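You operate a simulated robot arm through the tools that you are given. There is no shell and no other tool.

You run a simulated robot arm. Do the job below in one go: nothing can be reset, and whatever is moved stays where it is left.

## Task
Pack the grey crate on the top of the packing bench. At the end: the blue cup from the top of the packing bench is on the beige ply board; the yellow ring from the top of the packing bench is in the grey crate; the green ring is in the grey crate; the black cylinder stands where the blue cup stood; whatever was shut is shut again. Leave all else as you found it, and nothing knocked over. Set down upright: blue cup.

Only the result counts: the job must be done as asked and must still hold three seconds after the hand-in. Knocking over, shifting, dropping, spilling or breaking anything else fails it.

## Robot
A 5-joint arm with a two-finger parallel gripper, fixed in place. Base frame: the origin is at the foot of the arm, x ahead of it, y to its left, z up; the work surface is at about z = 0. Units: m, rad, N and s.
With the tool pointing down near the work surface it reaches from about 0.26 to 0.68 m from the base axis. Its first joint turns from -1.152 to 1.152 rad. The tool tilts only in the upright plane through the base axis and itself; it spins freely about its own axis. Payload 2.9 kg.
Tool frame: the origin (TCP) lies between the finger pads and is the grasp point; the fingertips stand 0.03 m ahead of it; z points along the fingers, y is the line along which they close. The gripper opens to 0.11 m. The fingers are 0.02 m wide and 0.01 m thick; the gripper's body (0.048 by 0.112 m) begins 0.055 m behind the TCP.
Orientation is that of the tool frame in the base frame, as a unit quaternion [w, x, y, z]. With the fingers straight down and closing along the base's y, the tool's x points along the base's -x, its y along +y and its z along -z.

## Interface
- The arm moves only by the tool jog_arm. Its argument "rows" is a list that holds one entry, the list of rows, each a list of 7 numbers: the shift along the tool's x, y, z in mm, then the turn, a rotation vector about the tool's x, y, z in rad, then the closure, from 0 (fully open) to 1 (shut). In form: [[[dx, dy, dz, rx, ry, rz, fingers], ...]]. A call has 1 to 20 rows; each row is the pose to reach, as a shift and turn from the pose commanded when the call began, along the tool's axes at that moment. Rows are played at 5 a second. More than 0.05 m and 0.15 rad between two rows, or a gripper value outside its range, and nothing of the call is played. A pose out of reach is approached as far as the arm can. The call stops where the force on the tool passes 40 N (or 10 N more than at its start, if that is more) or the arm is blocked; 0.2 s more then pass. Each finger travels about 0.108 m/s and halts on what it meets, pressing with about 29 N; the grip force reading is that of the motor and also rises with nothing between the fingers. The clock runs only during rows and for 0.2 s after the last one: add rows that repeat a pose to give the fingers time. It gives the time, the measured TCP pose, the force on the tool (base axes), the opening and the grip force at its end, in the units of the frame above (readings bear some noise), with the torque about the TCP (base axes, N m) and any sound that the robot's microphone picked up.
- Cameras (640 x 400 px; columns grow to the right, rows downward): "scene" is fixed at [0.0543, -0.4836, 0.5879]; the picture's right is [0.45, -0.89, 0.00], its down [-0.64, -0.32, -0.70] and it looks along [0.62, 0.32, -0.71] (base axes); focal length 271 px, centre (320, 200). "wrist" rides on the gripper at [0.072, 0.017, -0.103] in the tool frame; the picture's right is [-0.23, 0.97, 0.00], its down [-0.76, -0.18, -0.62] and it looks along [-0.61, -0.14, 0.78] (tool axes); focal length 222 px, centre (320, 200). There is no depth. A picture from a camera that has moved, and an enlarged one, comes with that camera's place and axes in the base frame and with its lens.
- grab_frame(camera): a new picture of that camera. It takes no simulated time.
- inspect(camera, box): a new picture of the part [left, top, right, bottom] of that camera's present view, enlarged. It takes no simulated time.
- close_job(): hands the job in; it is judged then, once.

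Nothing tells you positions but the pictures and the camera data. Unless the task says otherwise, let go and move clear before handing in.

The tools are called after "Request:" as name(argument=value, ...) on one line, values as JSON. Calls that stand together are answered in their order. jog_arm: Moves the arm, as the interface text tells. Its arguments: {"type":"object","properties":{"rows":{"type":"array","items":{"type":"array","items":{"type":"array","items":{"type":"number"}}}}},"required":["rows"]} The other tools are called the same way: grab_frame (camera) takes a picture; inspect (camera, box) takes an enlarged picture of a part of a camera's view; close_job () hands the job in.

At the start:

```text
time: 0.0
tcp_pos: [0.4504, -0.1421, 0.3145]
orientation: [0.0, -0.001, 1.0, 0.0]
contact_force: [0.3, 0.8, -0.1]
moment: [0.0, -0.02, -0.03]
opening: 0.1103
grasp_force: 0.1
```

scene: 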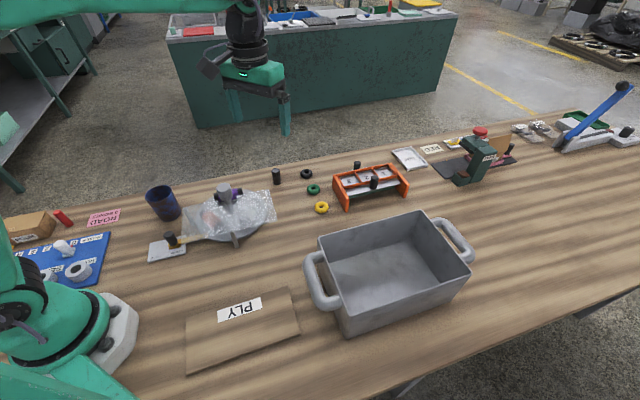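
wrist: 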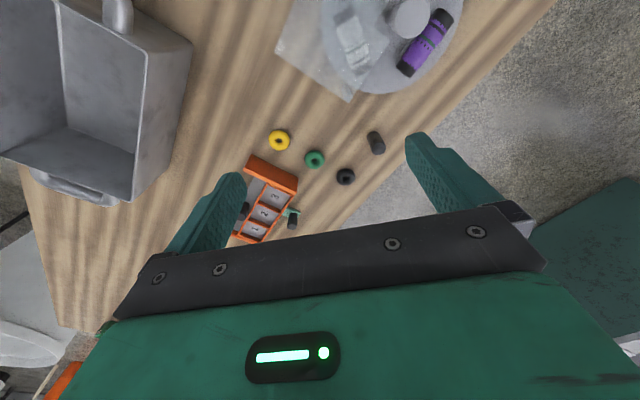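

The bench holds a grey crate, a ply board, a blue cup, three small rings (black, green and yellow), black cylinders and an orange rack. I'll enlarge parts of the view to place them accurately.

Request:
inspect(camera="scene", box=[120, 150, 280, 250])

Request:
inspect(camera="scene", box=[260, 140, 420, 240])

Request:
inspect(camera="scene", box=[0, 190, 320, 390])

Request:
inspect(camera="scene", box=[400, 90, 640, 240])

Request:
inspect(camera="wrist", box=[220, 100, 420, 225])

Request:
inspect(camera="scene", box=[150, 0, 470, 140])

```text
4.00 times, centred on (200, 200) of scene
camera zoom: at [0.0543, -0.4836, 0.5879], right [0.45, -0.89, 0.0], down [-0.64, -0.32, -0.7], along [0.62, 0.32, -0.71], focal length 1083 px, centre (800, 200)
```

zoom: 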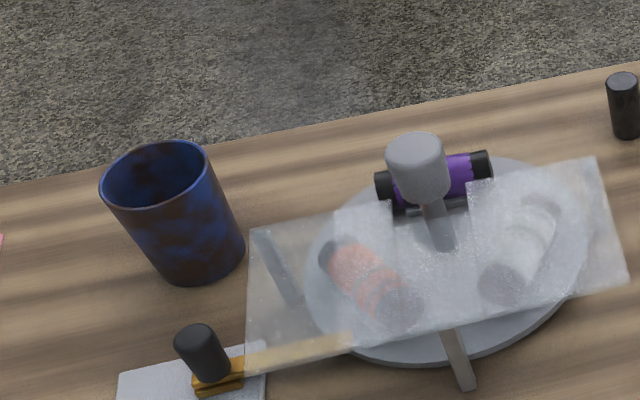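

```text
4.00 times, centred on (340, 190) of scene
camera zoom: at [0.0543, -0.4836, 0.5879], right [0.45, -0.89, 0.0], down [-0.64, -0.32, -0.7], along [0.62, 0.32, -0.71], focal length 1083 px, centre (240, 240)
```

zoom: 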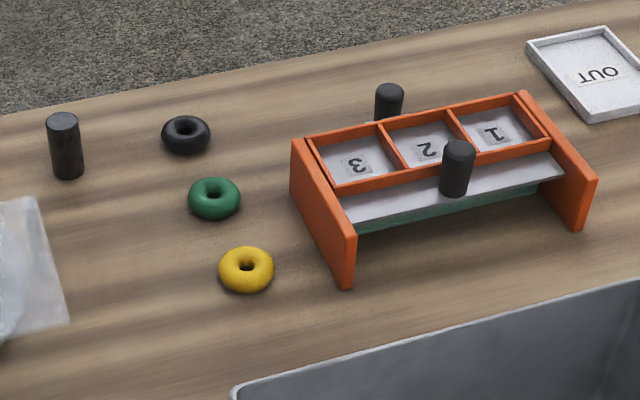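

```text
2.00 times, centred on (160, 290) of scene
camera zoom: at [0.0543, -0.4836, 0.5879], right [0.45, -0.89, 0.0], down [-0.64, -0.32, -0.7], along [0.62, 0.32, -0.71], focal length 542 px, centre (640, 20)
```

zoom: 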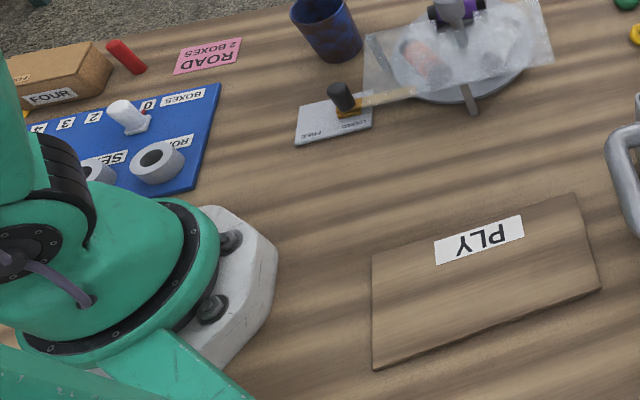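

```text
2.67 times, centred on (520, 165) of scene
camera zoom: at [0.0543, -0.4836, 0.5879], right [0.45, -0.89, 0.0], down [-0.64, -0.32, -0.7], along [0.62, 0.32, -0.71], focal length 722 px, centre (-213, 293)
```

zoom: 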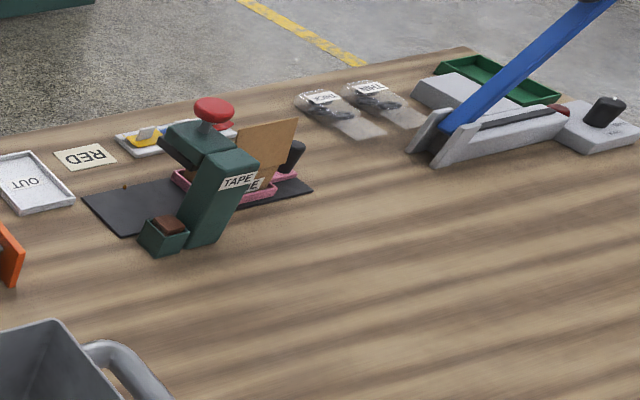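

```text
3.20 times, centred on (320, 162) of wrist
camera zoom: at [0.3777, -0.1275, 0.4191], right [0.23, 0.97, 0.0], down [0.76, -0.18, 0.62], along [0.61, -0.14, -0.78], focal length 711 px, centre (320, 320)
```

zoom: 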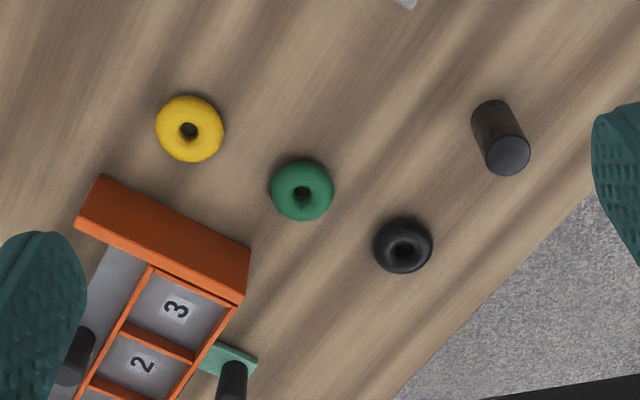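

```text
2.00 times, centred on (310, 70) of scene
camera zoom: at [0.0543, -0.4836, 0.5879], right [0.45, -0.89, 0.0], down [-0.64, -0.32, -0.7], along [0.62, 0.32, -0.71], focal length 542 px, centre (340, 460)
```

zoom: 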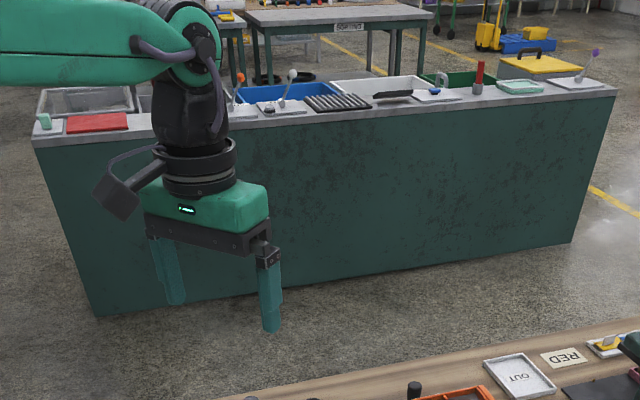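

The free black cylinder is at about (0.575, -0.063), the green ring at (0.592, -0.187) and the yellow ring at (0.536, -0.244). Next I'll look closely at the crate, the board and the cup.

Request:
inspect(camera="scene", box=[290, 200, 482, 350])

Request:
inspect(camera="scene", box=[170, 270, 330, 390])

Request:
inspect(camera="scene", box=[120, 170, 220, 270])

Request:
inspect(camera="wrist", box=[0, 0, 320, 200])

Request:
inspect(camera="wrist", box=[270, 0, 510, 150])

```text
2.67 times, centred on (386, 275) of scene
camera zoom: at [0.0543, -0.4836, 0.5879], right [0.45, -0.89, 0.0], down [-0.64, -0.32, -0.7], along [0.62, 0.32, -0.71], focal length 722 px, centre (144, 0)
```

zoom: 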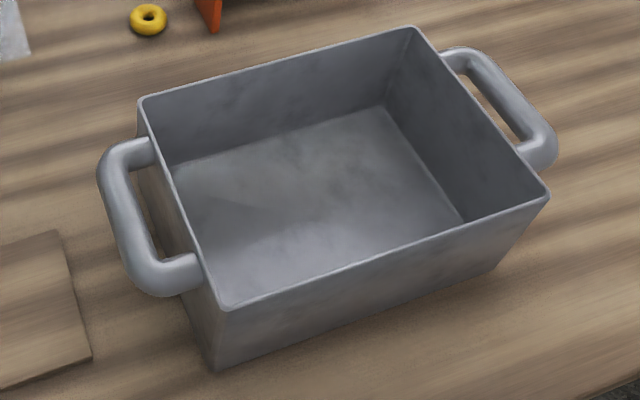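

```text
3.33 times, centred on (250, 330) of scene
camera zoom: at [0.0543, -0.4836, 0.5879], right [0.45, -0.89, 0.0], down [-0.64, -0.32, -0.7], along [0.62, 0.32, -0.71], focal length 903 px, centre (553, -233)
```

zoom: 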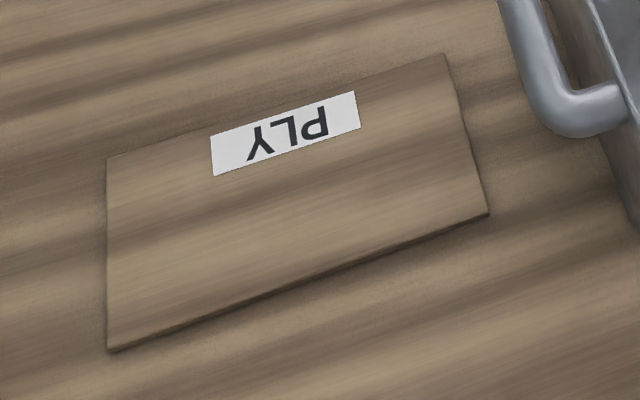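

```text
4.00 times, centred on (170, 220) of scene
camera zoom: at [0.0543, -0.4836, 0.5879], right [0.45, -0.89, 0.0], down [-0.64, -0.32, -0.7], along [0.62, 0.32, -0.71], focal length 1083 px, centre (920, 120)
```

zoom: 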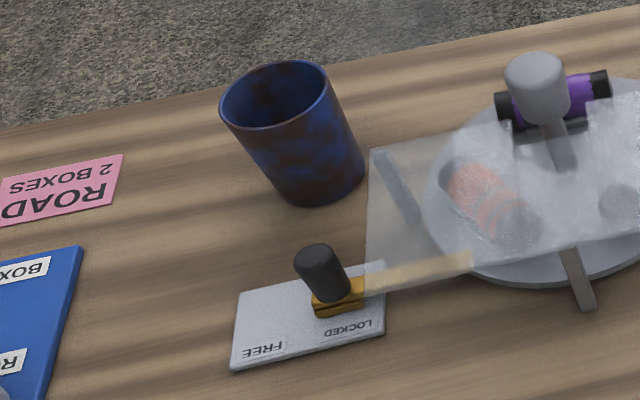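

```text
2.00 times, centred on (160, 100) of wrist
camera zoom: at [0.3777, -0.1275, 0.4191], right [0.23, 0.97, 0.0], down [0.76, -0.18, 0.62], along [0.61, -0.14, -0.78], focal length 444 px, centre (640, 400)
```

zoom: 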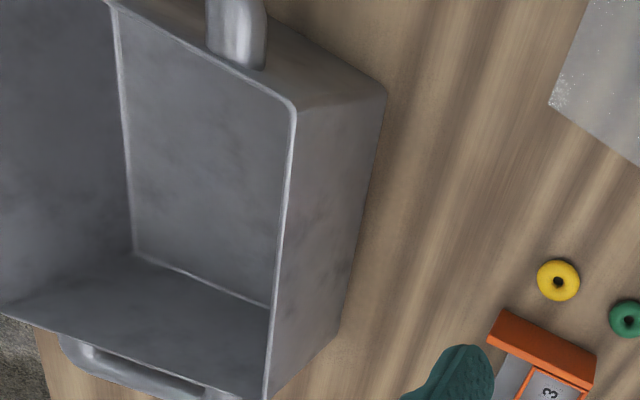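

```text
2.67 times, centred on (390, 75) of wrist
camera zoom: at [0.3777, -0.1275, 0.4191], right [0.23, 0.97, 0.0], down [0.76, -0.18, 0.62], along [0.61, -0.14, -0.78], focal length 592 px, centre (133, 533)
```

zoom: 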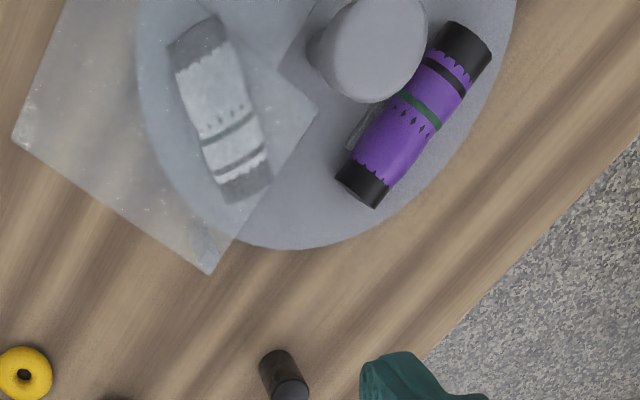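

The cup is at about (0.318, 0.136), roughly 85 mm tall with a 70 mm rim. The ply board's reachable end is near (0.20, -0.28), and the crate is centred near (0.395, -0.473) with a depth of about 115 mm. I'll move above the cup with the fingers turned to close parallel to the plastic sheet's edge.

Request:
jog_arm(rows=[[[16.5, 34.75, 1.8, 0, 0, 0.0982, 0], [33, 69.5, 3.6, 0, 0, 0.1963, 0], [49.5, 104.25, 5.4, 0, 0, 0.2945, 0], [66, 139, 7.2, 0, 0, 0.3927, 0], [82.5, 173.75, 9, 0, 0, 0.4909, 0], [99, 208.5, 10.8, 0, 0, 0.589, 0], [115.5, 243.25, 12.6, 0, 0, 0.6872, 0], [132, 278, 14.4, 0, 0, 0.7854, 0], [132, 278, 14.4, 0, 0, 0.7854, 0]]])

Request:
grab_frame(camera="wrist")

Request:
grab_frame(camera="scene")

```text
time: 2.0
tcp_pos: [0.3199, 0.1367, 0.3005]
orientation: [0.0, 0.383, 0.924, 0.0]
contact_force: [-0.1, 0.0, 0.3]
moment: [0.0, 0.0, 0.02]
opening: 0.1099
grasp_force: 0.2
```

```text
taken
camera wrist: at [0.2798, 0.1985, 0.4048], right [0.85, 0.53, 0.0], down [0.41, -0.66, 0.62], along [0.33, -0.53, -0.78], focal length 222 px, centre (320, 200)
```

wrist: 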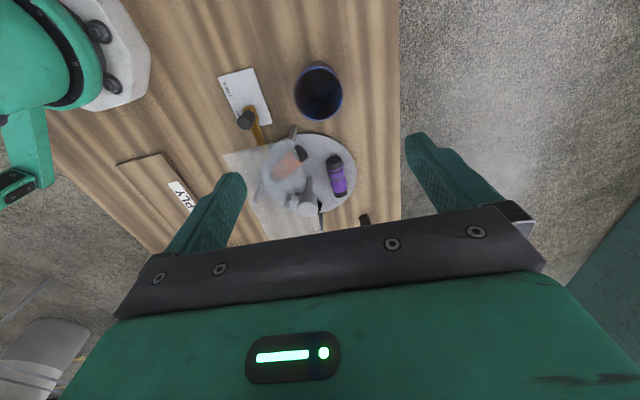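

```text
taken
```

scene: 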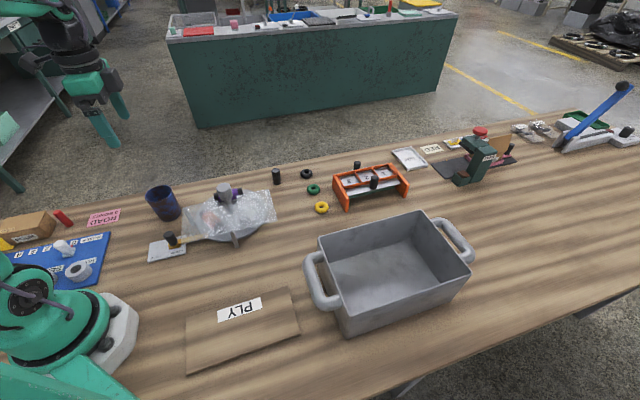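

Request:
inspect(camera="wrist", box=[210, 50, 370, 150])

```text
4.00 times, centred on (290, 100) of wrist
camera zoom: at [0.2798, 0.1985, 0.4048], right [0.85, 0.53, 0.0], down [0.41, -0.66, 0.62], along [0.33, -0.53, -0.78], focal length 888 px, centre (440, 600)
```

zoom: 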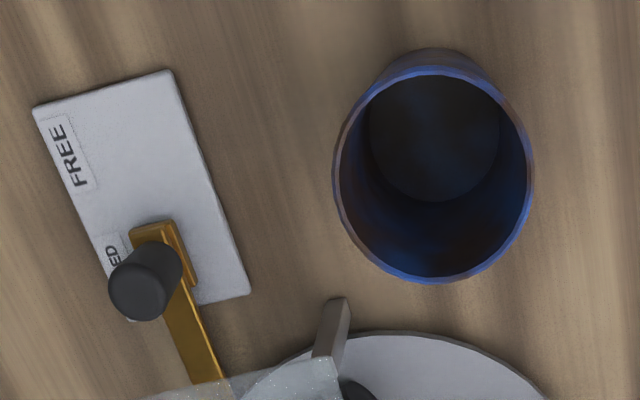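

The cup stands clear, with its centre near (0.3185, 0.134). I'll go straight down around it with the gripper open, then check before closing.

Request:
jog_arm(rows=[[[-1, -2, 45, 0, 0, 0, 0], [-1, -2, 90, 0, 0, 0, 0], [-1, -2, 130, 0, 0, 0, 0], [-1, -2, 165, 0, 0, 0, 0], [-1, -2, 190, 0, 0, 0, 0], [-1, -2, 210, 0, 0, 0, 0], [-1, -2, 230, 0, 0, 0, 0], [-1, -2, 250, 0, 0, 0, 0], [-1, -2, 250, 0, 0, 0, 0]]])

Request:
grab_frame(camera="wrist")

Request:
inspect(camera="scene", box=[60, 130, 300, 280])

```text
time: 4.0
tcp_pos: [0.3174, 0.1331, 0.0508]
orientation: [0.0, 0.382, 0.924, 0.0]
contact_force: [-0.1, 0.2, 0.2]
moment: [-0.01, 0.01, 0.02]
opening: 0.1102
grasp_force: 0.0
```

```text
taken
camera wrist: at [0.2781, 0.1947, 0.155], right [0.85, 0.53, 0.0], down [0.41, -0.66, 0.62], along [0.33, -0.53, -0.78], focal length 222 px, centre (320, 200)
```

wrist: 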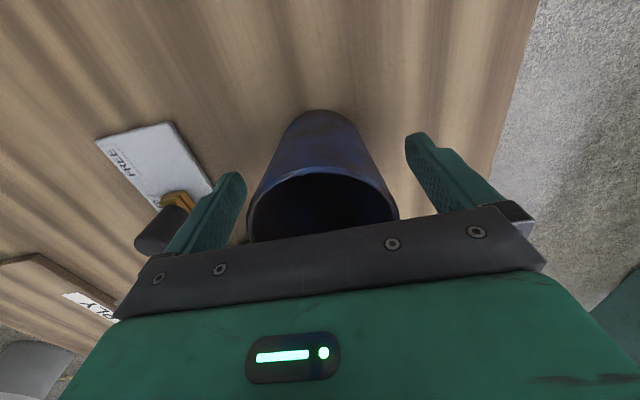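

```text
2.67 times, centred on (180, 205) of scene
camera zoom: at [0.0543, -0.4836, 0.5879], right [0.45, -0.89, 0.0], down [-0.64, -0.32, -0.7], along [0.62, 0.32, -0.71], focal length 722 px, centre (693, 187)
```

zoom: 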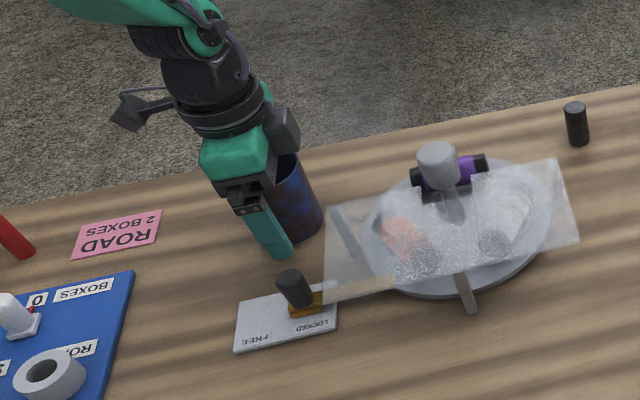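

The fingers straddle the cup evenly and nothing is touching. Closing on it now.

Request:
jog_arm(rows=[[[0, 0, 0, 0, 0, 0, 0.2], [0, 0, 0, 0, 0, 0, 0.4], [0, 0, 0, 0, 0, 0, 0.6], [0, 0, 0, 0, 0, 0, 1], [0, 0, 0, 0, 0, 0, 1], [0, 0, 0, 0, 0, 0, 1]]])

Request:
grab_frame(camera="wrist")

```text
time: 5.4
tcp_pos: [0.3176, 0.1326, 0.0518]
orientation: [-0.001, 0.383, 0.924, 0.0]
contact_force: [0.3, 0.0, -0.4]
moment: [-0.02, 0.01, 0.02]
opening: 0.066
grasp_force: 28.4
```

```text
taken
camera wrist: at [0.2782, 0.1948, 0.1553], right [0.85, 0.53, 0.0], down [0.41, -0.66, 0.62], along [0.33, -0.53, -0.78], focal length 222 px, centre (320, 200)
```

wrist: 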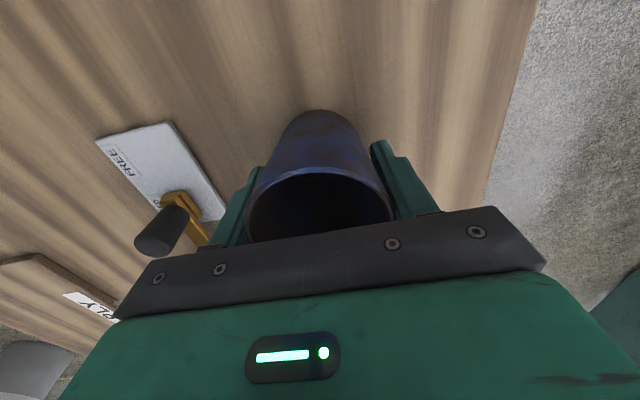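

The cup is gripped at a 66 mm opening. I'll lift it straight up to clear everything nearby.

Request:
jog_arm(rows=[[[0, 0, -10, 0, 0, 0, 1], [0, 0, -30, 0, 0, 0, 1], [0, 0, -60, 0, 0, 0, 1], [0, 0, -95, 0, 0, 0, 1], [0, 0, -130, 0, 0, 0, 1], [0, 0, -165, 0, 0, 0, 1], [0, 0, -200, 0, 0, 0, 1], [0, 0, -225, 0, 0, 0, 1], [0, 0, -235, 0, 0, 0, 1], [0, 0, -235, 0, 0, 0, 1]]])

Request:
grab_frame(camera="wrist")

Request:
grab_frame(camera="scene")

```text
time: 7.6
tcp_pos: [0.3168, 0.1329, 0.2867]
orientation: [0.0, 0.383, 0.924, 0.0]
contact_force: [-0.2, -0.5, -0.4]
moment: [-0.01, 0.0, 0.02]
opening: 0.0648
grasp_force: 29.0
```

```text
taken
camera wrist: at [0.2779, 0.1948, 0.3915], right [0.85, 0.53, 0.0], down [0.41, -0.66, 0.62], along [0.33, -0.53, -0.78], focal length 222 px, centre (320, 200)
```

wrist: 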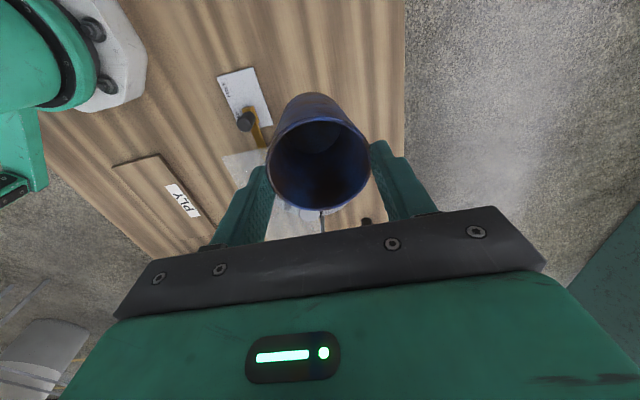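

```text
taken
```

scene: 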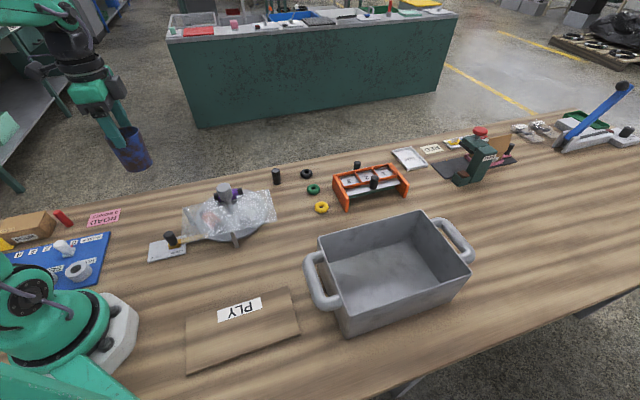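

The cup is held upright and clear at z ≈ 0.29. I'll carry it around at this height to above the reachable end of the ply board.

Request:
jog_arm(rows=[[[-18, -12, 0, 0, 0, 0, 1], [-45, -30, 0, 0, 0, 0, 1], [-78, -52, 0, 0, 0, 0, 1], [-112, -74, 0, 0, 0, 0, 1], [-146, -97, 0, 0, 0, 0, 1], [-174, -122, 0, 0, 0, 0, 1], [-184, -160, 0, 0, 0, 0, 1], [-190, -198, 0, 0, 0, 0, 1], [-194, -236, 0, 0, 0, 0, 1], [-198, -274, 0, 0, 0, 0, 1], [-203, -312, 0, 0, 0, 0, 1], [-207, -345, 0, 0, 0, 0, 1], [-209, -365, 0, 0, 0, 0, 1], [-210, -374, 0, 0, 0, 0, 1], [-210, -374, 0, 0, 0, 0, 1]]])

Request:
grab_frame(camera="wrist")

Request:
grab_frame(camera="scene")

```text
time: 10.8
tcp_pos: [0.2013, -0.2803, 0.2861]
orientation: [0.0, 0.383, 0.924, 0.0]
contact_force: [-0.1, -0.4, -0.4]
moment: [0.02, -0.04, 0.0]
opening: 0.0645
grasp_force: 29.1
```

```text
taken
camera wrist: at [0.1617, -0.2178, 0.3901], right [0.85, 0.53, 0.0], down [0.41, -0.66, 0.62], along [0.33, -0.53, -0.78], focal length 222 px, centre (320, 200)
```

wrist: 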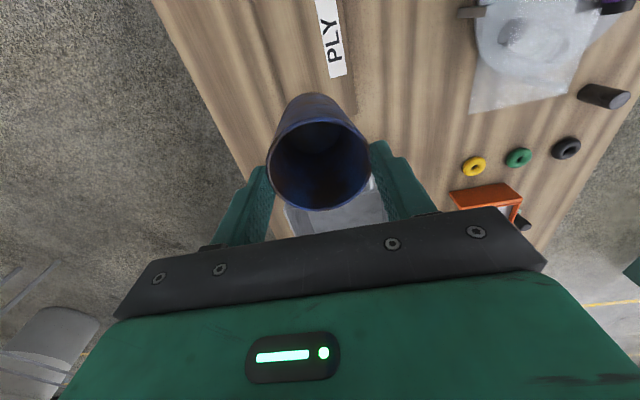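

```text
taken
```

scene: 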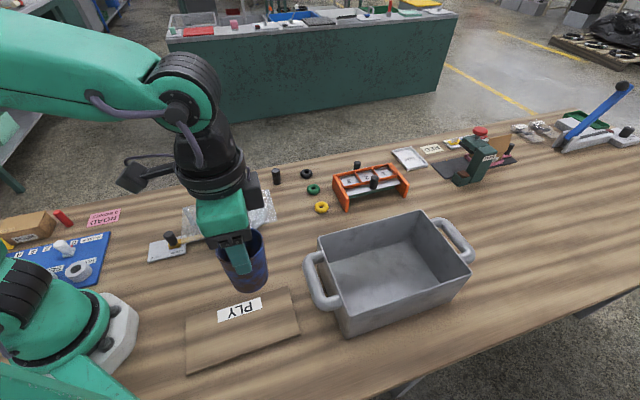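

The cup is above the board's near-right part. I'll zoom in to check the board's edges before lowering.

Request:
inspect(camera="wrist", box=[200, 0, 440, 150])

Request:
inspect(camera="scene", box=[170, 200, 370, 380])

```text
2.67 times, centred on (320, 75) of wrist
camera zoom: at [0.1617, -0.2178, 0.3901], right [0.85, 0.53, 0.0], down [0.41, -0.66, 0.62], along [0.33, -0.53, -0.78], focal length 592 px, centre (320, 533)
```

zoom: 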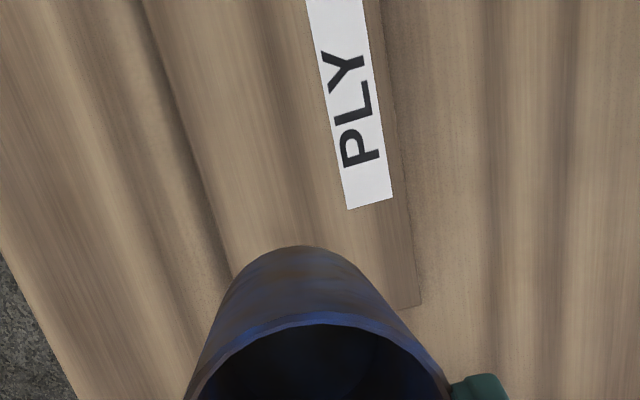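

```text
2.22 times, centred on (270, 290) of scene
camera zoom: at [0.0542, -0.4836, 0.5879], right [0.45, -0.89, 0.0], down [-0.64, -0.32, -0.7], along [0.62, 0.32, -0.71], focal length 602 px, centre (431, 0)
```

zoom: 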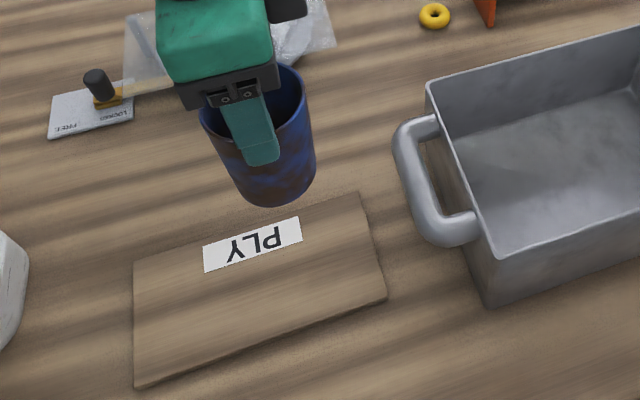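

The target sits well inside the board: about 20 mm from the side edges and 30 mm from the end. Lowering the cup slowly to just above it.

Request:
jog_arm(rows=[[[0, -5, 35, 0, 0, 0, 1], [0, -5, 75, 0, 0, 0, 1], [0, -5, 115, 0, 0, 0, 1], [0, -5, 150, 0, 0, 0, 1], [0, -5, 180, 0, 0, 0, 1], [0, -5, 200, 0, 0, 0, 1], [0, -5, 215, 0, 0, 0, 1], [0, -5, 223, 0, 0, 0, 1], [0, -5, 225, 0, 0, 0, 1], [0, -5, 225, 0, 0, 0, 1]]])

Request:
inspect(camera="scene", box=[170, 240, 370, 380])

Request:
grab_frame(camera="wrist")

```text
time: 12.4
tcp_pos: [0.1965, -0.2854, 0.0753]
orientation: [0.002, 0.383, 0.924, -0.003]
contact_force: [-2.6, 1.7, 11.5]
moment: [0.05, 0.1, 0.03]
opening: 0.0617
grasp_force: 29.2
stopped in row 8: the force on the tool passed its limit at 70 N (the readings are from after the stop); the commanded pose is now the measured one
```

```text
2.86 times, centred on (270, 310) of scene
camera zoom: at [0.0542, -0.4836, 0.5879], right [0.45, -0.89, 0.0], down [-0.64, -0.32, -0.7], along [0.62, 0.32, -0.71], focal length 774 px, centre (463, -114)
```

zoom: 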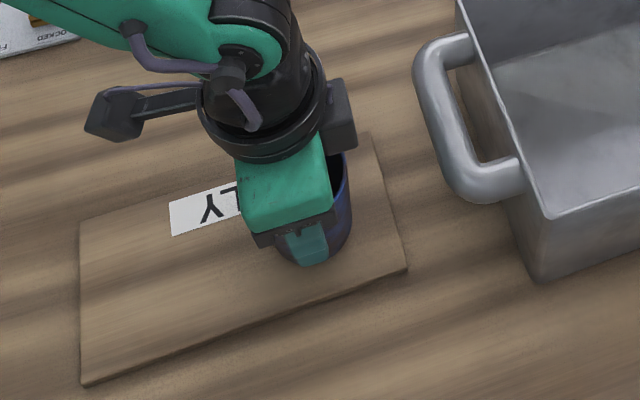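

```text
taken
camera wrist: at [0.1575, -0.2233, 0.1789], right [0.85, 0.53, 0.0], down [0.41, -0.66, 0.63], along [0.33, -0.53, -0.78], focal length 222 px, centre (320, 200)
```

wrist: 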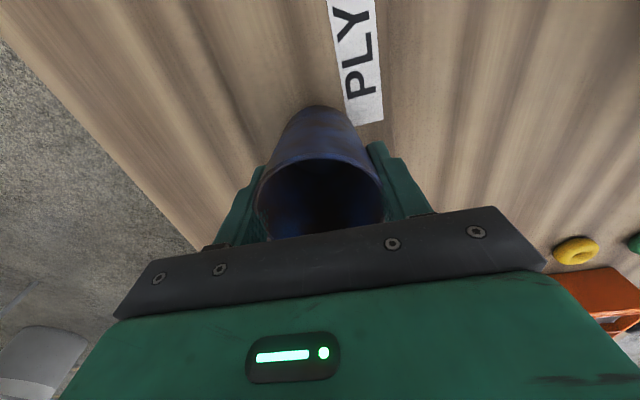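

The descent stopped at z = 0.075, earlier than I expected. I'll look closely at the cup bottom and its surroundings before doing anything else.

Request:
inspect(camera="scene", box=[230, 260, 330, 340])

Request:
inspect(camera="wrist", box=[240, 70, 440, 250])

Request:
grab_frame(camera="scene")

```text
5.00 times, centred on (280, 300) of scene
camera zoom: at [0.0542, -0.4836, 0.5879], right [0.45, -0.89, 0.0], down [-0.64, -0.32, -0.7], along [0.62, 0.32, -0.71], focal length 1354 px, centre (520, -300)
```

zoom: 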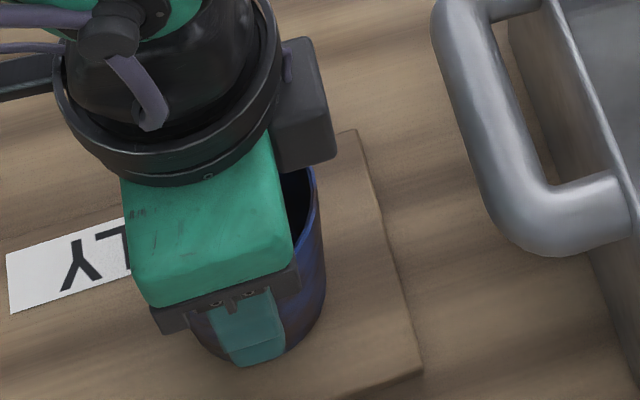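

```text
2.22 times, centred on (340, 160) of wrist
camera zoom: at [0.1575, -0.2233, 0.1789], right [0.85, 0.53, 0.0], down [0.41, -0.66, 0.63], along [0.33, -0.53, -0.78], focal length 494 px, centre (276, 289)
```

zoom: 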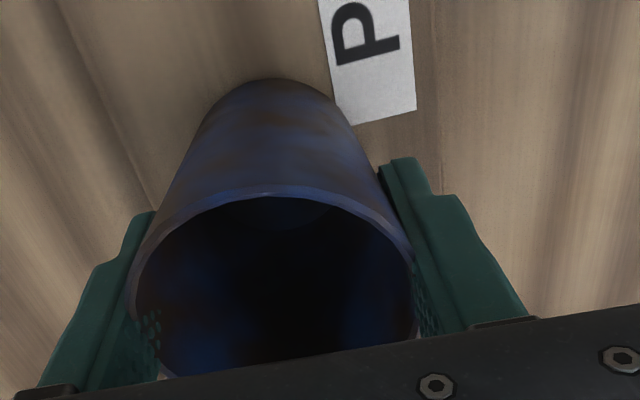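

```text
taken
```

scene: 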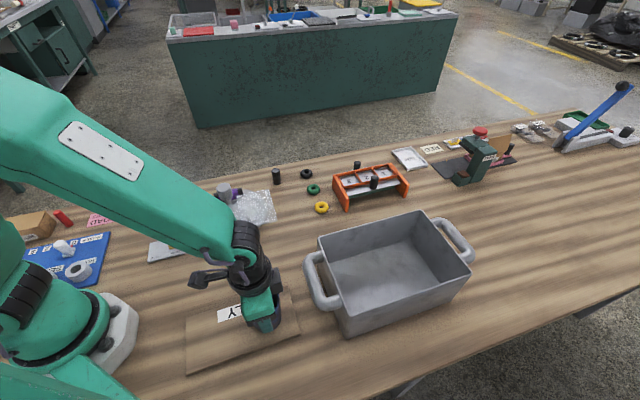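

The rim now sits lower in the gripper than it did at the pick, so the cup slipped down during the lift and its foot is now resting on the board. I'll open the fingers gently and hold the position.

Request:
jog_arm(rows=[[[0, 0, 0, 0, 0, 0, 0.5], [0, 0, 0, 0, 0, 0, 0.4], [0, 0, 0, 0, 0, 0, 0.36], [0, 0, 0, 0, 0, 0, 0.3], [0, 0, 0, 0, 0, 0, 0.2], [0, 0, 0, 0, 0, 0, 0.1], [0, 0, 0, 0, 0, 0, 0.05], [0, 0, 0, 0, 0, 0, 0.05]]])

Request:
grab_frame(camera="wrist")

Request:
inspect(camera="scene", box=[230, 260, 330, 340])

```text
time: 14.2
tcp_pos: [0.1979, -0.286, 0.0745]
orientation: [0.002, 0.383, 0.924, 0.0]
contact_force: [-1.1, 0.0, 0.0]
moment: [0.03, 0.02, -0.02]
opening: 0.1044
grasp_force: 0.1
```

```text
taken
camera wrist: at [0.1574, -0.2231, 0.1784], right [0.85, 0.53, 0.0], down [0.41, -0.66, 0.63], along [0.33, -0.53, -0.78], focal length 222 px, centre (320, 200)
```

wrist: 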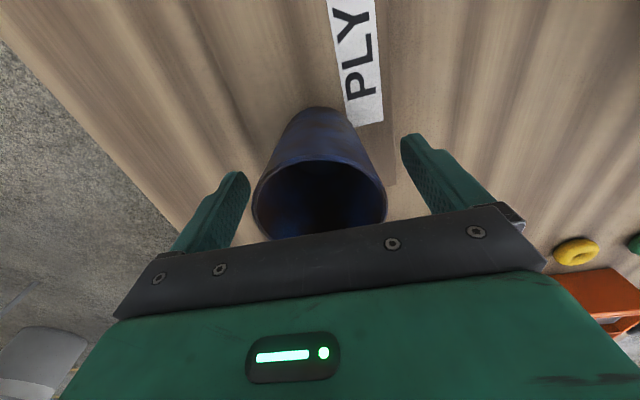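

```text
5.00 times, centred on (280, 300) of scene
camera zoom: at [0.0543, -0.4836, 0.5879], right [0.45, -0.89, 0.0], down [-0.64, -0.32, -0.7], along [0.62, 0.32, -0.71], focal length 1354 px, centre (520, -300)
```

zoom: 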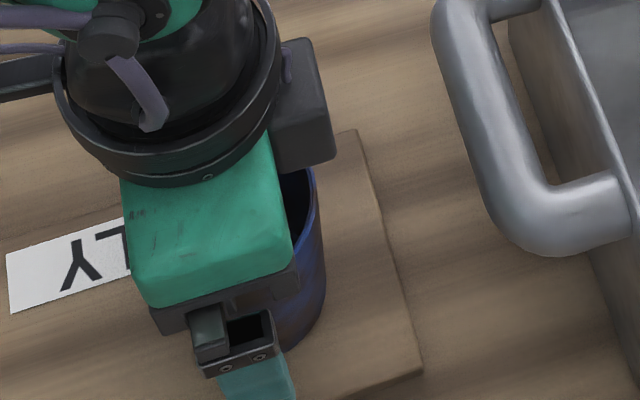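

The cup stands upright on the board, free of the fingers. I'll lift straight up and check it.

Request:
jog_arm(rows=[[[0, 0, -15, 0, 0, 0, 0.05], [0, 0, -40, 0, 0, 0, 0.05], [0, 0, -75, 0, 0, 0, 0.05], [0, 0, -115, 0.0016, 0.0037, 0, 0.05], [0, 0, -155, 0.0016, 0.0037, 0, 0.05], [0, 0, -195, 0.0016, 0.0037, 0, 0.05], [0, 0, -220, 0.0016, 0.0037, 0, 0.05], [0, 0, -220, 0.0016, 0.0037, 0, 0.05]]])

Request:
grab_frame(camera="wrist")

Request:
inspect(camera="scene", box=[170, 240, 370, 380])

Request:
inspect(camera="scene", box=[120, 150, 330, 270])

```text
time: 16.0
tcp_pos: [0.1946, -0.2832, 0.2952]
orientation: [0.0, 0.383, 0.924, 0.0]
contact_force: [-0.4, 0.9, -0.1]
moment: [0.06, -0.04, -0.02]
opening: 0.1044
grasp_force: 0.0
```

```text
taken
camera wrist: at [0.1558, -0.2207, 0.3995], right [0.85, 0.53, 0.0], down [0.41, -0.66, 0.62], along [0.33, -0.53, -0.78], focal length 222 px, centre (320, 200)
```

wrist: 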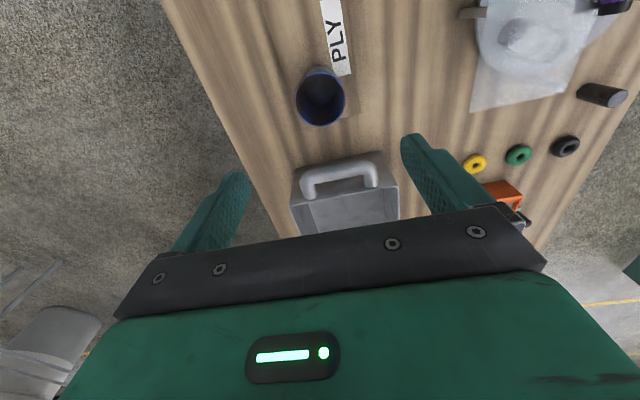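

```text
2.86 times, centred on (270, 310) of scene
camera zoom: at [0.0543, -0.4836, 0.5879], right [0.45, -0.89, 0.0], down [-0.64, -0.32, -0.7], along [0.62, 0.32, -0.71], focal length 774 px, centre (463, -114)
```

zoom: 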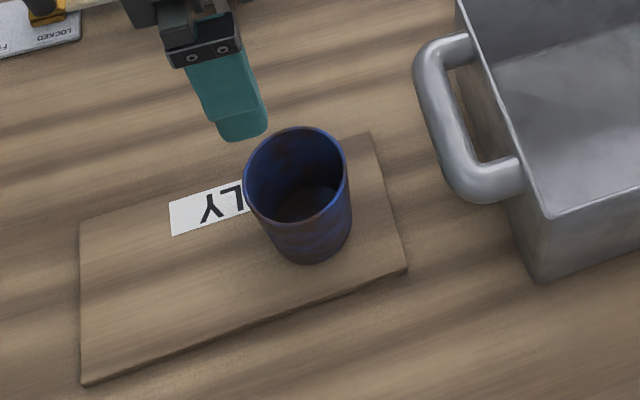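

```text
3.05 times, centred on (225, 210) of scene
camera zoom: at [0.0543, -0.4836, 0.5879], right [0.45, -0.89, 0.0], down [-0.64, -0.32, -0.7], along [0.62, 0.32, -0.71], focal length 825 px, centre (610, 170)
```

zoom: 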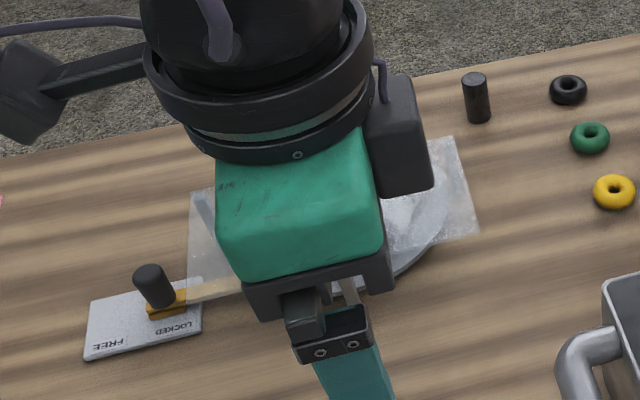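

The cup stands on the board and the board hasn't moved. Two-view triangulation puts the plastic sheet at z ≈ 0.07, so I'll travel high over to the black cylinder.

Request:
jog_arm(rows=[[[-4.5, 17, 1.8, 0, 0, 0, 0.2], [-14.7, 55.2, 5.8, 0, 0, 0, 0.3], [-26, 97.6, 10, 0, 0, 0, 0.4], [-37.3, 140, 15, 0, 0, 0, 0.45], [-48.6, 182.4, 19, 0, 0, 0, 0.45], [-59.9, 224.9, 24, 0, 0, 0, 0.45], [-71.3, 267.3, 28, 0, 0, 0, 0.45], [-82.6, 309.7, 33, 0, 0, 0, 0.45], [-93.9, 352.2, 37, 0, 0, 0, 0.45], [-104, 390.4, 41, 0, 0, 0, 0.45], [-110.8, 415.8, 44, 0, 0, 0, 0.45], [-113.1, 424.3, 45, 0, 0, 0, 0.45], [-113.1, 424.3, 45, 0, 0, 0, 0.45]]])

Request:
grab_frame(camera="wrist")

Request:
grab_frame(camera="scene")

```text
time: 18.8
tcp_pos: [0.5747, -0.0649, 0.2472]
orientation: [-0.001, 0.384, 0.923, -0.001]
contact_force: [0.4, -0.4, -0.1]
moment: [0.01, -0.01, 0.05]
opening: 0.0603
grasp_force: 0.1
```

```text
taken
camera wrist: at [0.5374, -0.0025, 0.3523], right [0.85, 0.53, 0.0], down [0.41, -0.66, 0.62], along [0.33, -0.53, -0.78], focal length 222 px, centre (320, 200)
```

wrist: 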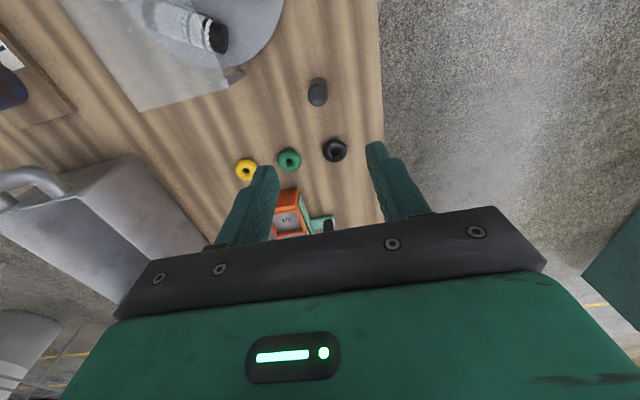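

```text
taken
```

scene: 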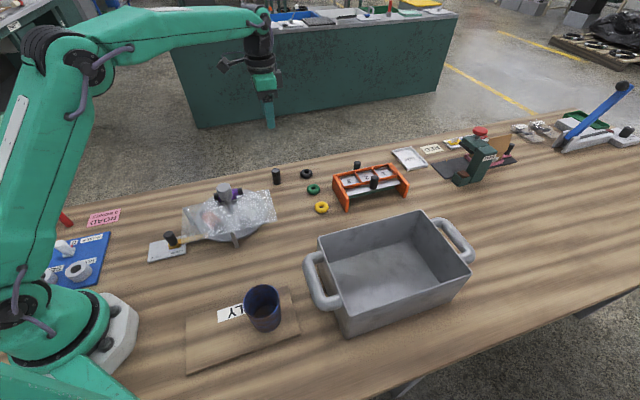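

I'm above the cylinder. I'll zoom the wrist view to refine its position.

Request:
inspect(camera="wrist", box=[240, 50, 400, 150])

```text
4.00 times, centred on (320, 100) of wrist
camera zoom: at [0.5374, -0.0025, 0.3523], right [0.85, 0.53, 0.0], down [0.41, -0.66, 0.62], along [0.33, -0.53, -0.78], focal length 888 px, centre (320, 600)
```

zoom: 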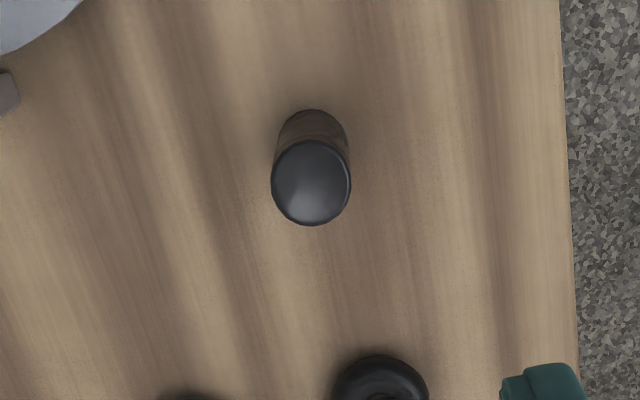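

The cylinder is at about (0.5735, -0.0655), within 2 mm of the tool axis. Going down around it with a 60 mm opening.

Request:
jog_arm(rows=[[[1, -2, 35, 0, 0, 0, 0.45], [1, -2, 75, 0, 0, 0, 0.45], [1, -2, 110, 0, 0, 0, 0.45], [1, -2, 140, 0, 0, 0, 0.45], [1, -2, 165, 0, 0, 0, 0.45], [1, -2, 185, 0, 0, 0, 0.45], [1, -2, 200, 0, 0, 0, 0.45], [1, -2, 208, 0, 0, 0, 0.45], [1, -2, 212, 0, 0, 0, 0.45], [1, -2, 212, 0, 0, 0, 0.45]]])

Request:
grab_frame(camera="wrist")

Request:
inspect(camera="scene", box=[200, 120, 360, 240])

```text
time: 21.0
tcp_pos: [0.5741, -0.067, 0.0362]
orientation: [-0.001, 0.383, 0.924, 0.001]
contact_force: [-1.0, 0.5, 0.0]
moment: [0.0, 0.0, 0.01]
opening: 0.0605
grasp_force: 0.1
```

```text
taken
camera wrist: at [0.5348, -0.0053, 0.141], right [0.85, 0.53, 0.0], down [0.41, -0.66, 0.62], along [0.33, -0.53, -0.78], focal length 222 px, centre (320, 200)
```

wrist: 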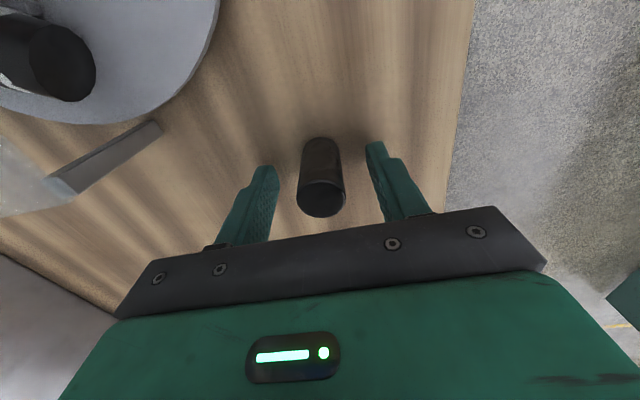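

```text
3.33 times, centred on (280, 180) of scene
camera zoom: at [0.0543, -0.4836, 0.5879], right [0.45, -0.89, 0.0], down [-0.64, -0.32, -0.7], along [0.62, 0.32, -0.71], focal length 903 px, centre (453, 267)
```

zoom: 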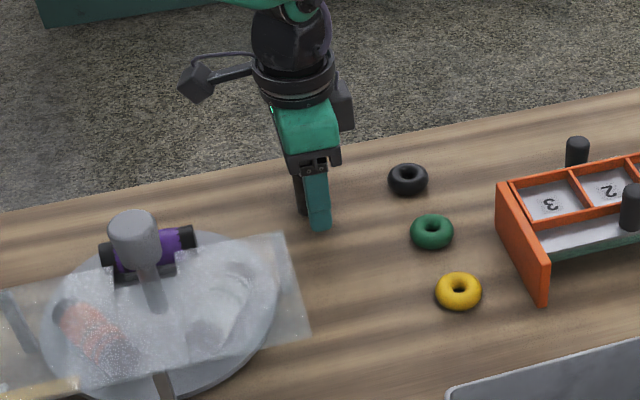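

The cylinder sits between the pads about 3 mm off in tool x. I'll nudge to centre it, then close.

Request:
jog_arm(rows=[[[3, 1, 0, 0, 0, 0, 0.45], [3, 1, 0, 0, 0, 0, 0.45], [3, 1, 0, 0, 0, 0, 0.55], [3, 1, 0, 0, 0, 0, 0.65], [3, 1, 0, 0, 0, 0, 0.75], [3, 1, 0, 0, 0, 0, 1], [3, 1, 0, 0, 0, 0, 1], [3, 1, 0, 0, 0, 0, 1]]])

Request:
grab_frame(camera="wrist")

```text
time: 22.8
tcp_pos: [0.5738, -0.0631, 0.0368]
orientation: [0.0, 0.384, 0.923, 0.0]
contact_force: [-0.1, -0.3, 1.1]
moment: [0.02, 0.0, 0.0]
opening: 0.0245
grasp_force: 29.0
```

```text
taken
camera wrist: at [0.5339, -0.0017, 0.1412], right [0.85, 0.53, 0.0], down [0.41, -0.66, 0.62], along [0.33, -0.53, -0.78], focal length 222 px, centre (320, 200)
```

wrist: 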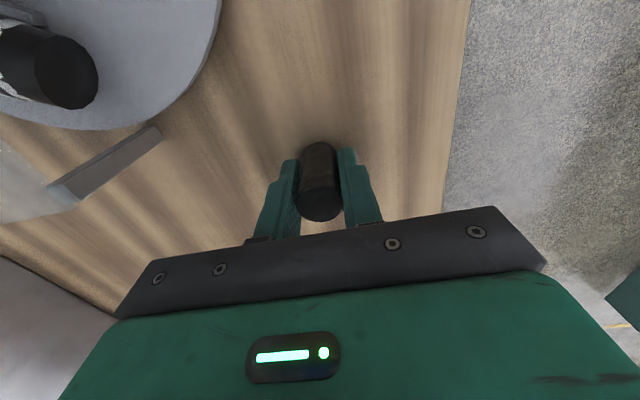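

The cylinder is gripped at 24.5 mm. Because the cup slipped earlier, I'll lift slowly by 30 mm and check for slip.

Request:
jog_arm(rows=[[[0, 0, -1, 0, 0, 0, 1], [0, 0, -3, 0, 0, 0, 1], [0, 0, -6, 0, 0, 0, 1], [0, 0, -10, 0, 0, 0, 1], [0, 0, -15, 0, 0, 0, 1], [0, 0, -20, 0, 0, 0, 1], [0, 0, -25, 0, 0, 0, 1], [0, 0, -29, 0, 0, 0, 1], [0, 0, -30, 0, 0, 0, 1], [0, 0, -30, 0, 0, 0, 1]]])

Request:
grab_frame(camera="wrist")

Request:
inspect(camera="scene", box=[200, 120, 360, 240])

```text
time: 25.0
tcp_pos: [0.5745, -0.0625, 0.0663]
orientation: [-0.001, 0.384, 0.923, 0.0]
contact_force: [-0.4, 0.0, -0.4]
moment: [0.02, 0.0, -0.02]
opening: 0.0244
grasp_force: 29.3
```

```text
taken
camera wrist: at [0.5338, -0.0017, 0.1707], right [0.85, 0.53, 0.0], down [0.41, -0.66, 0.62], along [0.33, -0.53, -0.78], focal length 222 px, centre (320, 200)
```

wrist: 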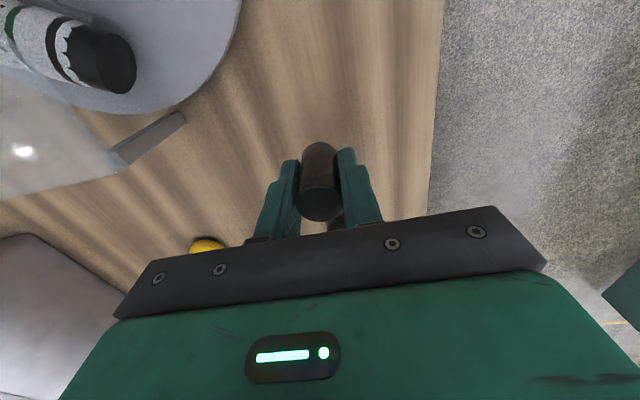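

```text
3.33 times, centred on (280, 180) of scene
camera zoom: at [0.0543, -0.4836, 0.5879], right [0.45, -0.89, 0.0], down [-0.64, -0.32, -0.7], along [0.62, 0.32, -0.71], focal length 903 px, centre (453, 267)
```

zoom: 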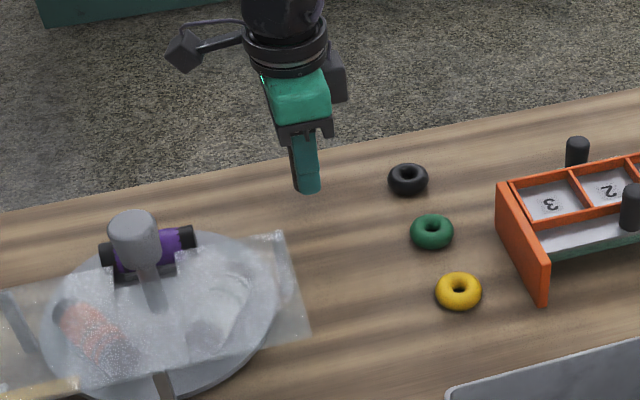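

No slip and the cylinder is held vertically. I'll lift it high and carry it over to above the cup's former spot.

Request:
jog_arm(rows=[[[0, 0, -10, 0, 0, 0, 1], [0, 0, -30, 0, 0, 0, 1], [0, 0, -60, 0, 0, 0, 1], [0, 0, -95, 0, 0, 0, 1], [0, 0, -130, 0, 0, 0, 1], [0, 0, -165, 0, 0, 0, 1], [0, 0, -192, 0, 0, 0, 1], [8, -1, -203, 0, 0, 0, 1], [28, -3.6, -204, 0, 0, 0, 1], [60, -7.8, -204, 0, 0, 0, 1], [97, -12.6, -204, 0, 0, 0, 1], [135, -17.6, -204, 0, 0, 0, 1], [173, -22.5, -204, 0, 0, 0, 1], [211, -27.5, -204, 0, 0, 0, 1], [247, -32.2, -204, 0, 0, 0, 1], [278, -36.2, -204, 0, 0, 0, 1], [301, -39.2, -204, 0, 0, 0, 1], [315, -41, -204, 0, 0, 0, 1], [320, -41.7, -204, 0, 0, 0, 1], [320, -41.7, -204, 0, 0, 0, 1]]])

Request:
grab_frame(camera="wrist")

Request:
grab_frame(camera="scene")

```text
time: 29.2
tcp_pos: [0.3182, 0.1351, 0.2717]
orientation: [-0.001, 0.383, 0.924, -0.002]
contact_force: [-0.1, 0.4, -0.3]
moment: [0.03, 0.04, -0.01]
opening: 0.0247
grasp_force: 29.2
```

```text
taken
camera wrist: at [0.2778, 0.197, 0.3754], right [0.85, 0.53, 0.0], down [0.41, -0.66, 0.62], along [0.33, -0.53, -0.78], focal length 222 px, centre (320, 200)
```

wrist: 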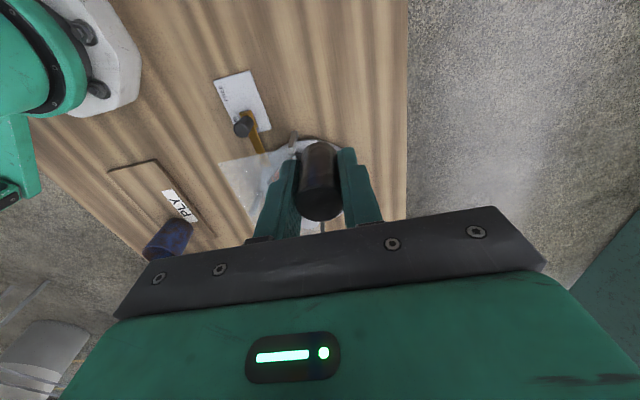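

```text
taken
```

scene: 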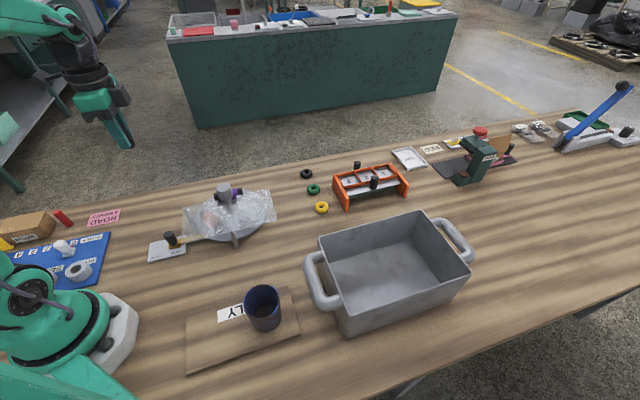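

The camera pose shows the tool about 2 mm off in y compared with the cup pick. I'll correct that and lower the cylinder to a few mm above the bench.

Request:
jog_arm(rows=[[[-2, -1, 20, 0, 0, 0, 1], [-2, -1, 55, 0, 0, 0, 1], [-2, -1, 95, 0, 0, 0, 1], [-2, -1, 130, 0, 0, 0, 1], [-2, -1, 160, 0, 0, 0, 1], [-2, -1, 185, 0, 0, 0, 1], [-2, -1, 205, 0, 0, 0, 1], [-2, -1, 217, 0, 0, 0, 1], [-2, -1, 224, 0, 0, 0, 1], [-2, -1, 228, 0, 0, 0, 1], [-2, -1, 229, 0, 0, 0, 1], [-2, -1, 229, 0, 0, 0, 1]]])

Request:
grab_frame(camera="wrist")

Request:
inspect(camera="scene", box=[100, 150, 240, 260])

```text
time: 31.8
tcp_pos: [0.3188, 0.1307, 0.0414]
orientation: [-0.001, 0.383, 0.924, 0.0]
contact_force: [0.0, -0.2, 0.4]
moment: [-0.04, -0.02, 0.01]
opening: 0.0245
grasp_force: 29.3
```

```text
taken
camera wrist: at [0.2794, 0.1929, 0.146], right [0.85, 0.53, 0.0], down [0.41, -0.66, 0.62], along [0.33, -0.53, -0.78], focal length 222 px, centre (320, 200)
```

wrist: 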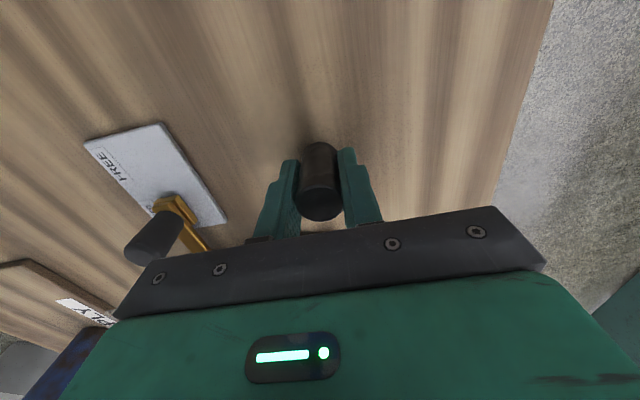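

```text
3.64 times, centred on (170, 205) of scene
camera zoom: at [0.0543, -0.4836, 0.5879], right [0.45, -0.89, 0.0], down [-0.64, -0.32, -0.7], along [0.62, 0.32, -0.71], focal length 985 px, centre (866, 182)
```

zoom: 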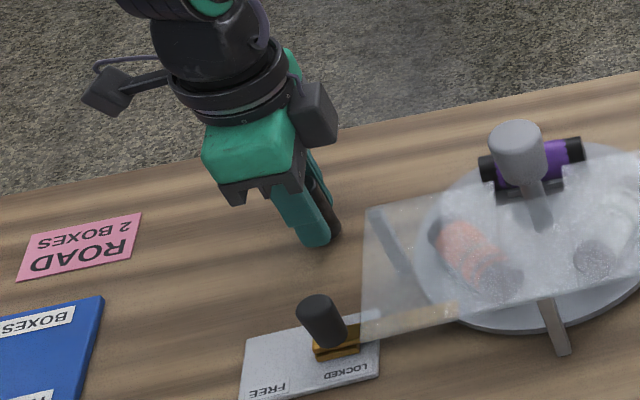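

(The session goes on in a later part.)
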